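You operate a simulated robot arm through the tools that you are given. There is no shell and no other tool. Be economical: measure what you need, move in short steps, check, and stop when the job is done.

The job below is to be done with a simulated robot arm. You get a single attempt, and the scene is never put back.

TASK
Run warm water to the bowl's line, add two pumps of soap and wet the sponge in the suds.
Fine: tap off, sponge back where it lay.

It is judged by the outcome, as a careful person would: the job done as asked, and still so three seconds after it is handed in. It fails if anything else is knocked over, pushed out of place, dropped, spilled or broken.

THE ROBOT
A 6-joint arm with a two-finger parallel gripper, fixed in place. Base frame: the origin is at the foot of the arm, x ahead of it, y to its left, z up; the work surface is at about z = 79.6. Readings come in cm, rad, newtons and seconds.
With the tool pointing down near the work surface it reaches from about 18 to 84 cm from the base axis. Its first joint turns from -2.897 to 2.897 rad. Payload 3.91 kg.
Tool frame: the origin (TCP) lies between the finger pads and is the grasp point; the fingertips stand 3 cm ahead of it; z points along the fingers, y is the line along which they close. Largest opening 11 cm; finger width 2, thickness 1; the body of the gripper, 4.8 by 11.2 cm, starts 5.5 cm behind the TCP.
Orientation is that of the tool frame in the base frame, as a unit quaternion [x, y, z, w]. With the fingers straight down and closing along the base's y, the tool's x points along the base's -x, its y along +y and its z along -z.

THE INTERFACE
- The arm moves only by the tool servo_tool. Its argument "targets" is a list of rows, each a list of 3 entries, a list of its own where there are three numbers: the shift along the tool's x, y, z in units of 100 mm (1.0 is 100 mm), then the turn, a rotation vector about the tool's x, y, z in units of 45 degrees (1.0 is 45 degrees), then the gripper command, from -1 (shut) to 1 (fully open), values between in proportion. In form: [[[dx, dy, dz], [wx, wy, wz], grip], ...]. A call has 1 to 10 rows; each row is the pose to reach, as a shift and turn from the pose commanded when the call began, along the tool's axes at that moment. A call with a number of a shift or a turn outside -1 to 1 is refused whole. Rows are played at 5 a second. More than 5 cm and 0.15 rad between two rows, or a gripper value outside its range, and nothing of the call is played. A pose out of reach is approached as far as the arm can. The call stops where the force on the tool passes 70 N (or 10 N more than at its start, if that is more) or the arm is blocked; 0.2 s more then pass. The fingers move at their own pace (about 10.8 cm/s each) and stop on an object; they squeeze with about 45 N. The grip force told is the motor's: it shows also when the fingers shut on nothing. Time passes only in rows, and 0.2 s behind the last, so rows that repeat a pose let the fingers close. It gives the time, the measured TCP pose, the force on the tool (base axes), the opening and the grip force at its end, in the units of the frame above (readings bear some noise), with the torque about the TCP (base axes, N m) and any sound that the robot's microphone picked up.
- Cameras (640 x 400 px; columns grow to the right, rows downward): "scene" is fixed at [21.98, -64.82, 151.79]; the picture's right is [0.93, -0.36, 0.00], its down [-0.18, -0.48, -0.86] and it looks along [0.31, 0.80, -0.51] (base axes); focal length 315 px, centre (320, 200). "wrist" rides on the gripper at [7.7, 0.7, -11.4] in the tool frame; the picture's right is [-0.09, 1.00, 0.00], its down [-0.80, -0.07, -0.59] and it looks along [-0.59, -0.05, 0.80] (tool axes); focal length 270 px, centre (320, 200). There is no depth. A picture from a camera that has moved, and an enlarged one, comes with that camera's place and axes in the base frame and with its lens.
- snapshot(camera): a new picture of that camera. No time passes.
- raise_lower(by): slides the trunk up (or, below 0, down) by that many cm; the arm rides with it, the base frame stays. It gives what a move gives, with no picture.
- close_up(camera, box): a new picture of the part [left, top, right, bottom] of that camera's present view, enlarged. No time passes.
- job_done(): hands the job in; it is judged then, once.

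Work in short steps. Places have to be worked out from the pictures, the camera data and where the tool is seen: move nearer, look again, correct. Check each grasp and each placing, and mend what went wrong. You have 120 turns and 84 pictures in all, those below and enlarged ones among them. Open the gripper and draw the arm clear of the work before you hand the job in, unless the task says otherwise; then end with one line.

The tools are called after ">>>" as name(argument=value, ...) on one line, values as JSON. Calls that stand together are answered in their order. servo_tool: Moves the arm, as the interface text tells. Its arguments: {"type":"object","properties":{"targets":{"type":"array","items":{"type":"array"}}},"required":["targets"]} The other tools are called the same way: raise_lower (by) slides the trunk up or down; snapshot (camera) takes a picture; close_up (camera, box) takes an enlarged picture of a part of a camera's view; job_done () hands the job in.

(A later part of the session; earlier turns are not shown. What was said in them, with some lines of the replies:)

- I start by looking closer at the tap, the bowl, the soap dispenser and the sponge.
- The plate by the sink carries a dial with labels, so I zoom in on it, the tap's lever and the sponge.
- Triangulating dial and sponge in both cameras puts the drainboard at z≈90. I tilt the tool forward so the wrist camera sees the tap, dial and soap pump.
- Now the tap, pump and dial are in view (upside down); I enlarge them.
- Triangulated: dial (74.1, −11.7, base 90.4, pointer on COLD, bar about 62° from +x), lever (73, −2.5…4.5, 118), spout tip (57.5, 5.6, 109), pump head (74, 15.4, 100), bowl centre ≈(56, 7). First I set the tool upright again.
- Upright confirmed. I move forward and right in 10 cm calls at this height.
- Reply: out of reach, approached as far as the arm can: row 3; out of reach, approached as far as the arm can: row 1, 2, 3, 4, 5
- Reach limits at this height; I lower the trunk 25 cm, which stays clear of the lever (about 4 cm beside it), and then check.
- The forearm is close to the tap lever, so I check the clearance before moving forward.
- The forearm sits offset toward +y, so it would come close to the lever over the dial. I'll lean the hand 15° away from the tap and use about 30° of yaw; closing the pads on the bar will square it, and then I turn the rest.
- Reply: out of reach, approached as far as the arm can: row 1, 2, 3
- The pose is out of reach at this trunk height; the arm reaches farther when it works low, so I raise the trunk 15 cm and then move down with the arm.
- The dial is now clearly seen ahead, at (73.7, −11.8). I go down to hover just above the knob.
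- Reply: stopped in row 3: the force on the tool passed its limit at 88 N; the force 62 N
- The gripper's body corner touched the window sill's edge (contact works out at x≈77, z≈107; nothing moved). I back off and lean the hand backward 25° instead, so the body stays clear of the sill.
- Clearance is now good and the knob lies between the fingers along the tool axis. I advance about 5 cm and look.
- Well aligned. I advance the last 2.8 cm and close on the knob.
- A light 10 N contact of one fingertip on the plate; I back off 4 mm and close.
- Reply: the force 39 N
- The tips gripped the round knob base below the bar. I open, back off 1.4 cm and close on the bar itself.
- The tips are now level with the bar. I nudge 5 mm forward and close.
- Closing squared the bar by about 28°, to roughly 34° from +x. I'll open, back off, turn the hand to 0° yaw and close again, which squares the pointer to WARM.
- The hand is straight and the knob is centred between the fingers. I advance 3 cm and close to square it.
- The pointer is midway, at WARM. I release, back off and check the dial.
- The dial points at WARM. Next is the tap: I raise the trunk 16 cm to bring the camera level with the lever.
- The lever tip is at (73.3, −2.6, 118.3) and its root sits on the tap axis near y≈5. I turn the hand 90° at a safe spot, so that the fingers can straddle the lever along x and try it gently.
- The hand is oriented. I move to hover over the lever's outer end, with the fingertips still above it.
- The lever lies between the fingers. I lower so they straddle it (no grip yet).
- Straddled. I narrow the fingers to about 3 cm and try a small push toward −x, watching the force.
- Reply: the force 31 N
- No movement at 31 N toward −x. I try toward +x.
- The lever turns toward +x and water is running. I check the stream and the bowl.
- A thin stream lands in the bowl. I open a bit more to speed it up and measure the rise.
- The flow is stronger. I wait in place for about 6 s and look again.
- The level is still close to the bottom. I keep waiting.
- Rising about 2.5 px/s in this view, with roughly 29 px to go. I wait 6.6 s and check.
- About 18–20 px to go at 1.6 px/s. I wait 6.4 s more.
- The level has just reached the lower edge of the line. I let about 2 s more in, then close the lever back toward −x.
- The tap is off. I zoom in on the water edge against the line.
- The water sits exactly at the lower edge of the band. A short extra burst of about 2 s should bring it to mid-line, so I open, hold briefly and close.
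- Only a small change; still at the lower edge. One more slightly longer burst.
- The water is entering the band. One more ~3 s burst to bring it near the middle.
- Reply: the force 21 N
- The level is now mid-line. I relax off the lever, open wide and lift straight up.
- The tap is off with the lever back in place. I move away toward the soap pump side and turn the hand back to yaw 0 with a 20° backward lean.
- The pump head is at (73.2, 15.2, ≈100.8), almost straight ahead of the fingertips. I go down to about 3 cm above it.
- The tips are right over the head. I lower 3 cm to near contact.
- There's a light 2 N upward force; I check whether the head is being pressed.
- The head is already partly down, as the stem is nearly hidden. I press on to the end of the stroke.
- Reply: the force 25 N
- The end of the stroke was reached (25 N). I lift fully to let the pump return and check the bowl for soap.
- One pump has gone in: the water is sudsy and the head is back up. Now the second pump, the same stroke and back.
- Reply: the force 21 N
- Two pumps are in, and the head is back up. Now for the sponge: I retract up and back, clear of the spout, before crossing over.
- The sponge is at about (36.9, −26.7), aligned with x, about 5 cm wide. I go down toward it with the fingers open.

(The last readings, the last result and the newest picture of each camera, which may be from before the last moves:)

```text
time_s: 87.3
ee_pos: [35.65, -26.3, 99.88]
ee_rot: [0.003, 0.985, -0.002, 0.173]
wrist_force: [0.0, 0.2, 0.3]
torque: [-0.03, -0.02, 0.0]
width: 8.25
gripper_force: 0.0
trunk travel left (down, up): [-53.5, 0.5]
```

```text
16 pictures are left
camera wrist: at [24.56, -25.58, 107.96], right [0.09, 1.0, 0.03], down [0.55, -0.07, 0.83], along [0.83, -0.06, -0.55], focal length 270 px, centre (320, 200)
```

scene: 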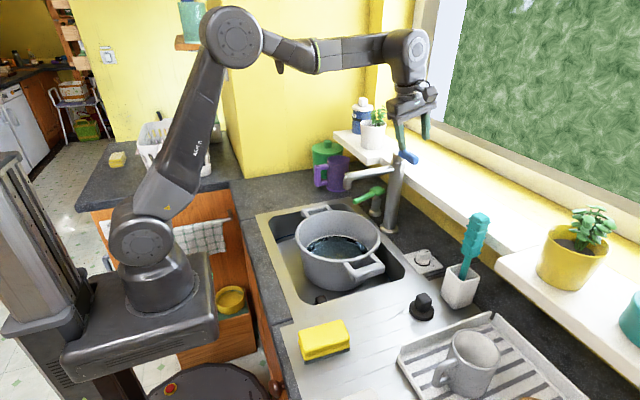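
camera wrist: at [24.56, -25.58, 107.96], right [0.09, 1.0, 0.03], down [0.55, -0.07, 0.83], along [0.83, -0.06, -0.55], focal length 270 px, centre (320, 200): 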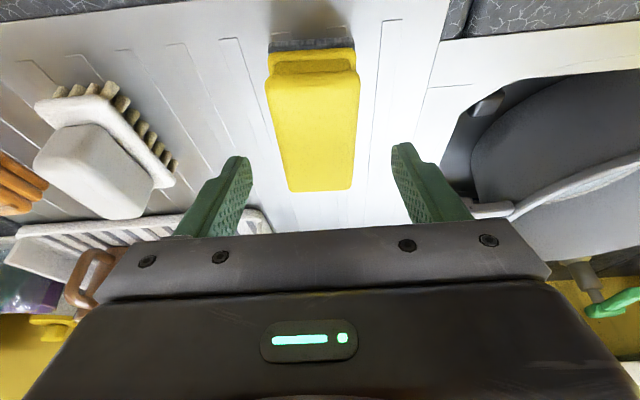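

The sponge is centred at about (37.7, −26.65) and is about 5.2 cm wide. I descend around it and check the force before closing.

>>> servo_tool(targets=[[[0.01, -0.02, 0.3], [0, 0, 0], 0.5], [[0.02, -0.035, 0.55], [0, 0, 0], 0.5], [[0.02, -0.035, 0.62], [0, 0, 0], 0.5]])

>>> close_up(camera="scene", box=[270, 260, 398, 370])

```text
time_s: 88.1
ee_pos: [37.72, -26.58, 94.2]
ee_rot: [0.002, 0.985, -0.001, 0.174]
wrist_force: [-5.8, -1.0, 27.0]
torque: [1.13, 0.15, 0.26]
width: 8.22
gripper_force: 0.0
trunk travel left (down, up): [-53.5, 0.5]
```

```text
3.64 times, centred on (334, 315) of scene
camera zoom: at [21.98, -64.82, 151.79], right [0.93, -0.36, 0.0], down [-0.18, -0.48, -0.86], along [0.31, 0.8, -0.51], focal length 1146 px, centre (269, -218)
```

zoom: 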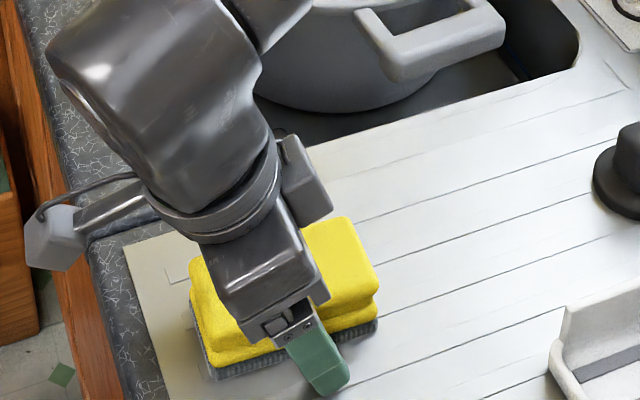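

One fingertip touches the board (27 N). I raise 5 mm and close on the sponge.

>>> servo_tool(targets=[[[-0.02, 0, -0.055], [0, 0, 0], 0.5], [[-0.02, 0, -0.055], [0, 0, 0], 0.1], [[-0.02, 0, -0.055], [0, 0, 0], -0.2], [[-0.02, 0, -0.055], [0, 0, 0], -0.5], [[-0.02, 0, -0.055], [0, 0, 0], -0.7], [[-0.02, 0, -0.055], [0, 0, 0], -0.7]])

```text
time_s: 89.5
ee_pos: [37.9, -26.67, 94.61]
ee_rot: [0.003, 0.985, -0.001, 0.173]
wrist_force: [0.1, -0.2, 0.3]
torque: [-0.01, -0.01, -0.01]
width: 5.11
gripper_force: 44.8
trunk travel left (down, up): [-53.5, 0.5]
```

The sponge is held (5.1 cm). I lift 8 cm and carry it in steps toward the bowl, keeping clear of the spout.

>>> servo_tool(targets=[[[-0.09, 0, -0.25], [0, 0, 0], -0.7], [[-0.18, 0, -0.5], [0, 0, 0], -0.7], [[-0.27, 0, -0.75], [0, 0, 0], -0.7]])

>>> servo_tool(targets=[[[-0.11, 0.28, 0.04], [0, 0, 0], -0.7], [[-0.22, 0.56, 0.08], [0, 0, 0], -0.7], [[-0.33, 0.84, 0.12], [0, 0, 0], -0.7]])

>>> servo_tool(targets=[[[-0.11, 0.28, 0.04], [0, 0, 0], -0.7], [[-0.22, 0.56, 0.08], [0, 0, 0], -0.7], [[-0.33, 0.84, 0.12], [0, 0, 0], -0.7]])

>>> servo_tool(targets=[[[-0.11, 0.28, 0.04], [0, 0, 0], -0.7], [[-0.22, 0.56, 0.08], [0, 0, 0], -0.7], [[-0.33, 0.84, 0.12], [0, 0, 0], -0.7]])

>>> snapshot(camera="scene")

```text
time_s: 90.3
ee_pos: [37.85, -26.59, 102.69]
ee_rot: [0.003, 0.985, -0.001, 0.172]
wrist_force: [-0.3, 1.0, 0.6]
torque: [-0.01, -0.03, 0.02]
width: 5.12
gripper_force: 44.9
trunk travel left (down, up): [-53.5, 0.5]
```

```text
time_s: 91.1
ee_pos: [41.46, -18.19, 102.65]
ee_rot: [0.003, 0.985, -0.001, 0.173]
wrist_force: [0.3, -0.8, -1.2]
torque: [-0.03, 0.0, 0.01]
width: 5.09
gripper_force: 45.0
trunk travel left (down, up): [-53.5, 0.5]
```

```text
time_s: 91.9
ee_pos: [44.77, -9.55, 102.74]
ee_rot: [0.002, 0.985, -0.001, 0.173]
wrist_force: [0.1, -0.4, -0.5]
torque: [0.05, -0.05, -0.02]
width: 5.09
gripper_force: 44.9
trunk travel left (down, up): [-53.5, 0.5]
```

```text
time_s: 92.7
ee_pos: [48.34, -1.35, 102.71]
ee_rot: [0.002, 0.985, 0.0, 0.173]
wrist_force: [0.4, 0.1, 0.1]
torque: [0.02, -0.01, 0.0]
width: 5.1
gripper_force: 45.0
trunk travel left (down, up): [-53.5, 0.5]
```

```text
14 pictures are left
```

scene: 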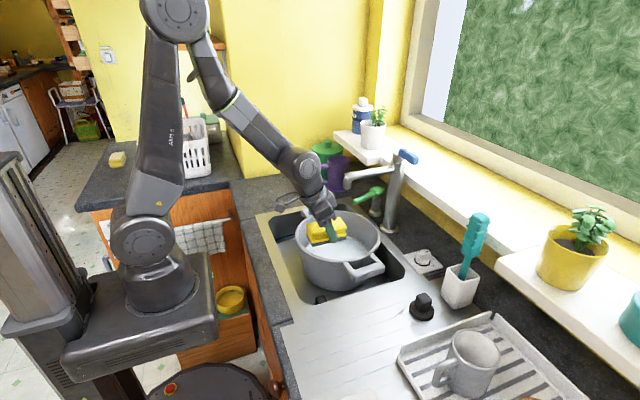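

Now I move over the bowl (52, 7), still beside the spout, and descend part way.

>>> servo_tool(targets=[[[-0.12, 0.28, 0.04], [0, 0, 0], -0.7], [[-0.24, 0.56, 0.08], [0, 0, 0], -0.7], [[-0.34, 0.83, 0.12], [0, 0, 0], -0.7]])

>>> servo_tool(targets=[[[0.1, 0, 0.28], [0, 0, 0], -0.7], [[0.2, 0, 0.56], [0, 0, 0], -0.7], [[0.27, 0, 0.75], [0, 0, 0], -0.7]])

>>> snapshot(camera="wrist")

>>> close_up(camera="scene", box=[270, 150, 430, 290])

```text
time_s: 93.5
ee_pos: [52.19, 7.0, 102.68]
ee_rot: [0.003, 0.985, -0.001, 0.173]
wrist_force: [-1.0, -0.1, 0.6]
torque: [0.04, -0.03, 0.01]
width: 5.11
gripper_force: 44.3
trunk travel left (down, up): [-53.5, 0.5]
```

```text
time_s: 94.3
ee_pos: [52.08, 6.63, 94.76]
ee_rot: [0.002, 0.985, 0.001, 0.172]
wrist_force: [-0.2, -1.2, -0.9]
torque: [0.03, 0.03, 0.01]
width: 5.1
gripper_force: 45.5
trunk travel left (down, up): [-53.5, 0.5]
```

```text
13 pictures are left
camera wrist: at [40.97, 7.4, 102.81], right [0.09, 1.0, 0.03], down [0.55, -0.07, 0.83], along [0.83, -0.05, -0.56], focal length 270 px, centre (320, 200)
```

wrist: 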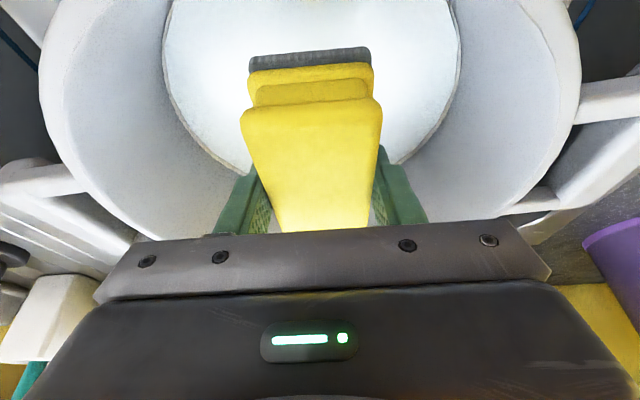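

```text
2.86 times, centred on (350, 220) of scene
camera zoom: at [21.98, -64.82, 151.79], right [0.93, -0.36, 0.0], down [-0.18, -0.48, -0.86], along [0.31, 0.8, -0.51], focal length 901 px, centre (234, 143)
```

zoom: 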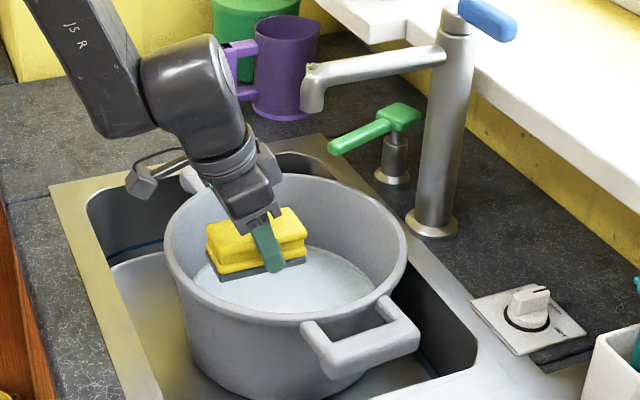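

The wrist camera could touch the near rim if I go straight down at this lean, so I stand the hand up by 10° while descending.

>>> servo_tool(targets=[[[0.08, 0.03, 0.15], [0, 0.11, 0], -0.7], [[0.15, 0.03, 0.32], [0, 0.222, 0], -0.7], [[0.22, 0.03, 0.5], [0, 0.222, 0], -0.7], [[0.29, 0.03, 0.66], [0, 0.222, 0], -0.7]])

>>> close_up(camera="scene", box=[270, 150, 430, 290])

```text
time_s: 95.3
ee_pos: [51.55, 7.05, 87.4]
ee_rot: [0.002, 0.996, 0.0, 0.086]
wrist_force: [0.2, 0.1, -0.8]
torque: [0.05, 0.02, -0.02]
width: 5.09
gripper_force: 45.1
trunk travel left (down, up): [-53.5, 0.5]
```

```text
2.86 times, centred on (350, 220) of scene
camera zoom: at [21.98, -64.82, 151.79], right [0.93, -0.36, 0.0], down [-0.18, -0.48, -0.86], along [0.31, 0.8, -0.51], focal length 901 px, centre (234, 143)
```

zoom: 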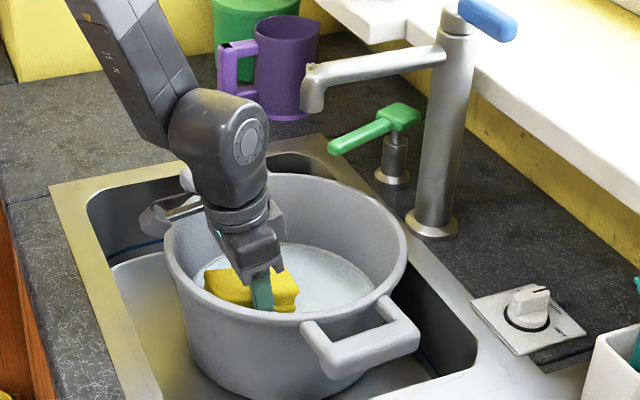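

Clear of the rim. I go down 1.9 cm more so the sponge enters the suds, and hold.

>>> servo_tool(targets=[[[0.017, 0, 0.095], [0, 0, 0], -0.7], [[0.033, 0, 0.187], [0, 0, 0], -0.7], [[0.033, 0, 0.187], [0, 0, 0], -0.7], [[0.033, 0, 0.187], [0, 0, 0], -0.7], [[0.033, 0, 0.187], [0, 0, 0], -0.7], [[0.033, 0, 0.187], [0, 0, 0], -0.7]])

>>> snapshot(camera="wrist")

```text
time_s: 96.7
ee_pos: [51.55, 7.06, 85.62]
ee_rot: [0.003, 0.996, 0.0, 0.087]
wrist_force: [1.8, -0.3, 0.0]
torque: [0.0, -0.01, 0.03]
width: 5.1
gripper_force: 44.7
trunk travel left (down, up): [-53.5, 0.5]
```

```text
10 pictures are left
camera wrist: at [42.07, 7.78, 95.51], right [0.09, 1.0, 0.02], down [0.69, -0.07, 0.72], along [0.72, -0.06, -0.69], focal length 270 px, centre (320, 200)
```

wrist: 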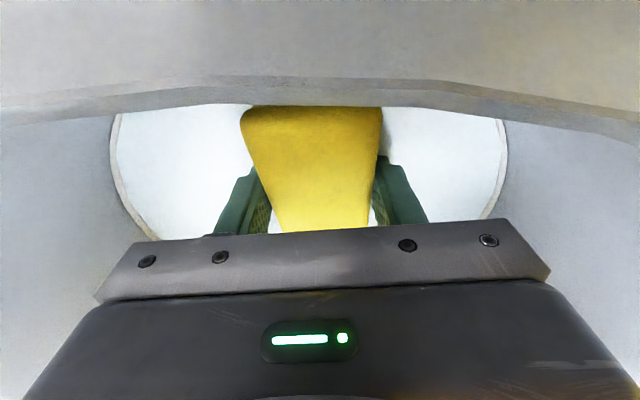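

The sponge looks darker already. I dip another 6 mm to be sure, then lift slightly above the water and let it drip.

>>> servo_tool(targets=[[[0.01, 0, 0.059], [0, 0, 0], -0.7], [[0.01, 0, 0.059], [0, 0, 0], -0.7], [[0.01, 0, 0.059], [0, 0, 0], -0.7], [[0.01, 0, 0.059], [0, 0, 0], -0.7], [[0.01, 0, 0.059], [0, 0, 0], -0.7]])

>>> servo_tool(targets=[[[-0.03, 0, -0.2], [0, 0, 0], -0.7], [[-0.07, 0, -0.4], [0, 0, 0], -0.7], [[-0.09, 0, -0.5], [0, 0, 0], -0.7], [[-0.09, 0, -0.5], [0, 0, 0], -0.7], [[-0.09, 0, -0.5], [0, 0, 0], -0.7], [[-0.09, 0, -0.5], [0, 0, 0], -0.7], [[-0.09, 0, -0.5], [0, 0, 0], -0.7], [[-0.09, 0, -0.5], [0, 0, 0], -0.7]])

>>> close_up(camera="scene", box=[290, 180, 418, 290])

```text
time_s: 97.9
ee_pos: [51.52, 7.14, 84.98]
ee_rot: [0.003, 0.996, 0.0, 0.086]
wrist_force: [0.2, 0.2, -0.3]
torque: [0.01, 0.02, 0.0]
width: 5.11
gripper_force: 45.1
trunk travel left (down, up): [-53.5, 0.5]
```

```text
time_s: 99.7
ee_pos: [51.86, 7.23, 90.1]
ee_rot: [0.003, 0.996, 0.0, 0.086]
wrist_force: [0.0, 0.2, -0.3]
torque: [-0.03, -0.03, -0.06]
width: 5.07
gripper_force: 45.0
trunk travel left (down, up): [-53.5, 0.5]
```

```text
3.64 times, centred on (354, 235) of scene
camera zoom: at [21.98, -64.82, 151.79], right [0.93, -0.36, 0.0], down [-0.18, -0.48, -0.86], along [0.31, 0.8, -0.51], focal length 1146 px, centre (196, 73)
```

zoom: 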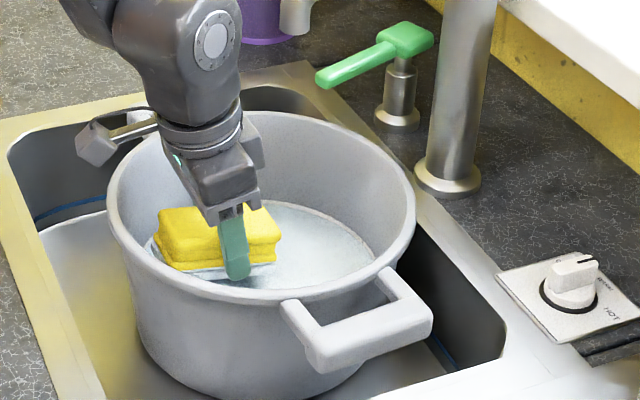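

The sponge is gold and foamy, i.e. wet. I let it drip a bit longer, lift out and restore the original 20° lean.

>>> servo_tool(targets=[[[0, 0, 0], [0, 0, 0], -0.7], [[0, 0, 0], [0, 0, 0], -0.7], [[0, 0, 0], [0, 0, 0], -0.7], [[0, 0, 0], [0, 0, 0], -0.7], [[-0.06, 0, -0.35], [0, 0, 0], -0.7], [[-0.12, 0, -0.7], [0, 0, 0], -0.7], [[-0.16, 0, -0.98], [0, 0, 0], -0.7], [[-0.16, 0, -0.98], [0, -0.11, 0], -0.7], [[-0.16, 0, -0.98], [0, -0.222, 0], -0.7], [[-0.16, 0, -0.98], [0, -0.222, 0], -0.7]])

```text
time_s: 101.9
ee_pos: [51.44, 7.21, 99.84]
ee_rot: [0.002, 0.985, -0.001, 0.173]
wrist_force: [0.5, 0.2, -1.2]
torque: [0.0, 0.02, 0.0]
width: 5.09
gripper_force: 44.6
trunk travel left (down, up): [-53.5, 0.5]
```

>>> servo_tool(targets=[[[0.1, -0.28, -0.08], [0, 0, 0], -0.7], [[0.2, -0.56, -0.14], [0, 0, 0], -0.7], [[0.296, -0.847, -0.182], [0, 0, 0], -0.7]])

>>> servo_tool(targets=[[[0.1, -0.28, -0.06], [0, 0, 0], -0.7], [[0.2, -0.56, -0.12], [0, 0, 0], -0.7], [[0.296, -0.847, -0.182], [0, 0, 0], -0.7]])

>>> servo_tool(targets=[[[0.1, -0.28, -0.06], [0, 0, 0], -0.7], [[0.2, -0.56, -0.12], [0, 0, 0], -0.7], [[0.296, -0.847, -0.182], [0, 0, 0], -0.7]])

>>> servo_tool(targets=[[[0.1, -0.28, -0.06], [0, 0, 0], -0.7], [[0.2, -0.56, -0.12], [0, 0, 0], -0.7], [[0.296, -0.847, -0.182], [0, 0, 0], -0.7], [[0.296, -0.847, -0.182], [0, 0, 0], -0.7]])

```text
time_s: 102.7
ee_pos: [48.06, -1.09, 100.74]
ee_rot: [0.002, 0.985, -0.001, 0.173]
wrist_force: [0.3, 0.1, -1.3]
torque: [0.0, 0.02, -0.03]
width: 5.1
gripper_force: 45.0
trunk travel left (down, up): [-53.5, 0.5]
```

```text
time_s: 103.5
ee_pos: [44.6, -9.81, 101.24]
ee_rot: [0.002, 0.985, 0.0, 0.173]
wrist_force: [-0.2, -0.1, -0.4]
torque: [0.0, -0.01, -0.01]
width: 5.07
gripper_force: 45.0
trunk travel left (down, up): [-53.5, 0.5]
```

```text
time_s: 104.3
ee_pos: [40.99, -18.16, 101.85]
ee_rot: [0.002, 0.985, 0.0, 0.173]
wrist_force: [-0.6, -0.2, 0.6]
torque: [-0.02, 0.0, 0.01]
width: 5.11
gripper_force: 45.4
trunk travel left (down, up): [-53.5, 0.5]
```

```text
time_s: 105.3
ee_pos: [37.9, -26.78, 102.72]
ee_rot: [0.004, 0.985, 0.0, 0.173]
wrist_force: [0.1, 0.4, -0.2]
torque: [-0.01, 0.01, -0.01]
width: 5.08
gripper_force: 45.0
trunk travel left (down, up): [-53.5, 0.5]
```

Back above the original spot. I lower to the grasp height.

>>> servo_tool(targets=[[[0.1, 0.005, 0.28], [0, 0, 0], -0.7], [[0.2, 0.01, 0.56], [0, 0, 0], -0.7], [[0.25, 0.01, 0.7], [0, 0, 0], -0.7], [[0.275, 0.01, 0.757], [0, 0, 0], -0.7], [[0.275, 0.01, 0.757], [0, 0, 0], -0.7]])

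```text
time_s: 106.5
ee_pos: [37.67, -26.43, 94.7]
ee_rot: [0.003, 0.985, -0.001, 0.172]
wrist_force: [-0.1, -0.1, -0.3]
torque: [0.02, 0.01, 0.01]
width: 5.1
gripper_force: 44.3
trunk travel left (down, up): [-53.5, 0.5]
```

Matches the grasp pose within 2–3 mm. I trim that, settle 1 mm lower and release.

>>> servo_tool(targets=[[[-0.018, -0.02, 0.017], [0, 0, 0], -0.7], [[-0.018, -0.02, 0.017], [0, 0, 0], -0.7], [[-0.018, -0.02, 0.017], [0, 0, 0], -0.1], [[-0.018, -0.02, 0.017], [0, 0, 0], 0.3], [[-0.018, -0.02, 0.017], [0, 0, 0], 0.5]])

>>> servo_tool(targets=[[[-0.12, 0, -0.33], [0, 0, 0], 0.5], [[-0.24, 0, -0.66], [0, 0, 0], 0.5], [[-0.34, 0, -0.94], [0, 0, 0], 0.5], [[-0.1, 0, -1.0], [0, 0, 0], 0.5], [[0.3, 0, -1.0], [0, 0, 0], 0.5]])

>>> snapshot(camera="scene")

```text
time_s: 107.7
ee_pos: [38.02, -26.54, 94.59]
ee_rot: [0.003, 0.985, 0.0, 0.173]
wrist_force: [-0.3, 0.5, -0.7]
torque: [0.01, -0.04, 0.02]
width: 8.25
gripper_force: 0.0
trunk travel left (down, up): [-53.5, 0.5]
```

```text
time_s: 108.9
ee_pos: [31.54, -26.77, 103.2]
ee_rot: [0.002, 0.985, 0.0, 0.172]
wrist_force: [-0.1, 0.1, -0.9]
torque: [-0.03, -0.02, -0.02]
width: 8.27
gripper_force: 0.1
trunk travel left (down, up): [-53.5, 0.5]
```

```text
8 pictures are left
```

scene: 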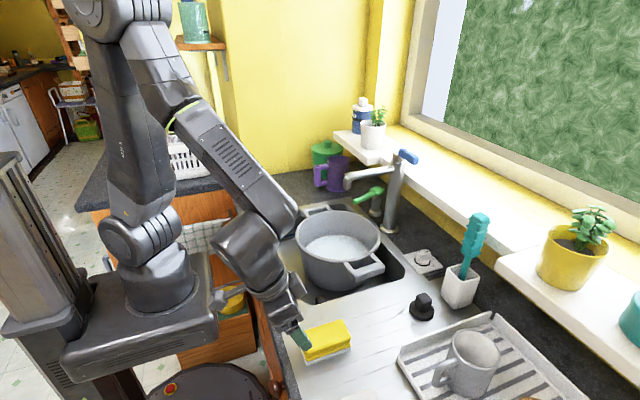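

The sponge is back in its spot with suds at its foot. I draw the arm up and clear, then verify everything.

>>> servo_tool(targets=[[[-0.12, 0, -0.33], [0, 0, 0], 0.5], [[-0.24, 0, -0.66], [0, 0, 0], 0.5], [[-0.34, 0.2, -0.94], [0, 0, 0], 1]])

>>> servo_tool(targets=[[[-0.12, 0.3, -0.33], [0, 0, 0], 1], [[-0.24, 0.6, -0.66], [0, 0, 0], 1], [[-0.34, 0.9, -0.94], [0, 0, 0], 1]])

>>> close_up(camera="scene", box=[270, 230, 462, 390])

>>> close_up(camera="scene", box=[290, 130, 450, 290])

```text
time_s: 109.7
ee_pos: [31.58, -24.59, 113.36]
ee_rot: [0.003, 0.985, -0.001, 0.173]
wrist_force: [-0.7, 0.4, -0.2]
torque: [0.0, 0.01, 0.0]
width: 11.0
gripper_force: 0.0
trunk travel left (down, up): [-53.5, 0.5]
```

```text
time_s: 110.5
ee_pos: [31.72, -15.47, 123.21]
ee_rot: [0.003, 0.985, -0.001, 0.173]
wrist_force: [-0.7, 0.0, -0.9]
torque: [-0.01, 0.01, 0.01]
width: 11.02
gripper_force: 0.1
trunk travel left (down, up): [-53.5, 0.5]
```

```text
2.50 times, centred on (366, 310) of scene
camera zoom: at [21.98, -64.82, 151.79], right [0.93, -0.36, 0.0], down [-0.18, -0.48, -0.86], along [0.31, 0.8, -0.51], focal length 788 px, centre (205, -75)
```

zoom: 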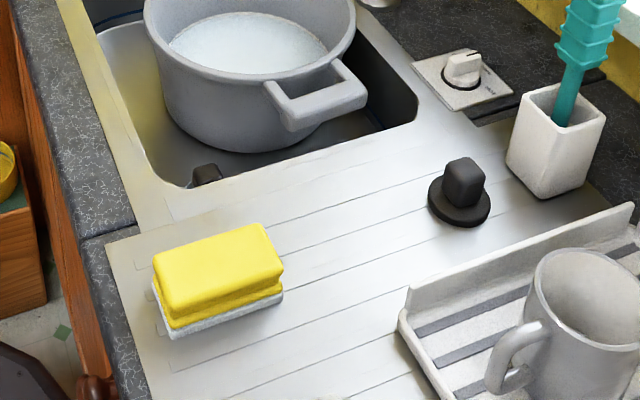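

```text
2.50 times, centred on (370, 210) of scene
camera zoom: at [21.98, -64.82, 151.79], right [0.93, -0.36, 0.0], down [-0.18, -0.48, -0.86], along [0.31, 0.8, -0.51], focal length 788 px, centre (195, 175)
```

zoom: 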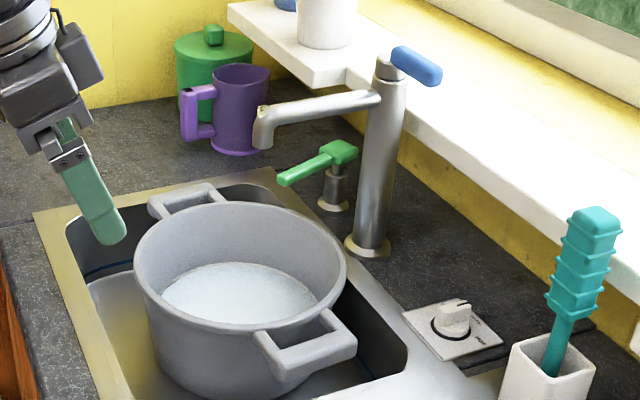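

All checks out: the tap is off, the dial is at WARM, the water is at the line with suds, the sponge is wet and back in its place, and the arm is clear with the gripper open. I hand the job in.

>>> job_done()

```text
The job is handed in.
```

The job is handed in: the bowl is filled with warm water to its line, with two pumps of soap in it. The tap is off, and the sponge has been wetted in the suds and put back where it lay.
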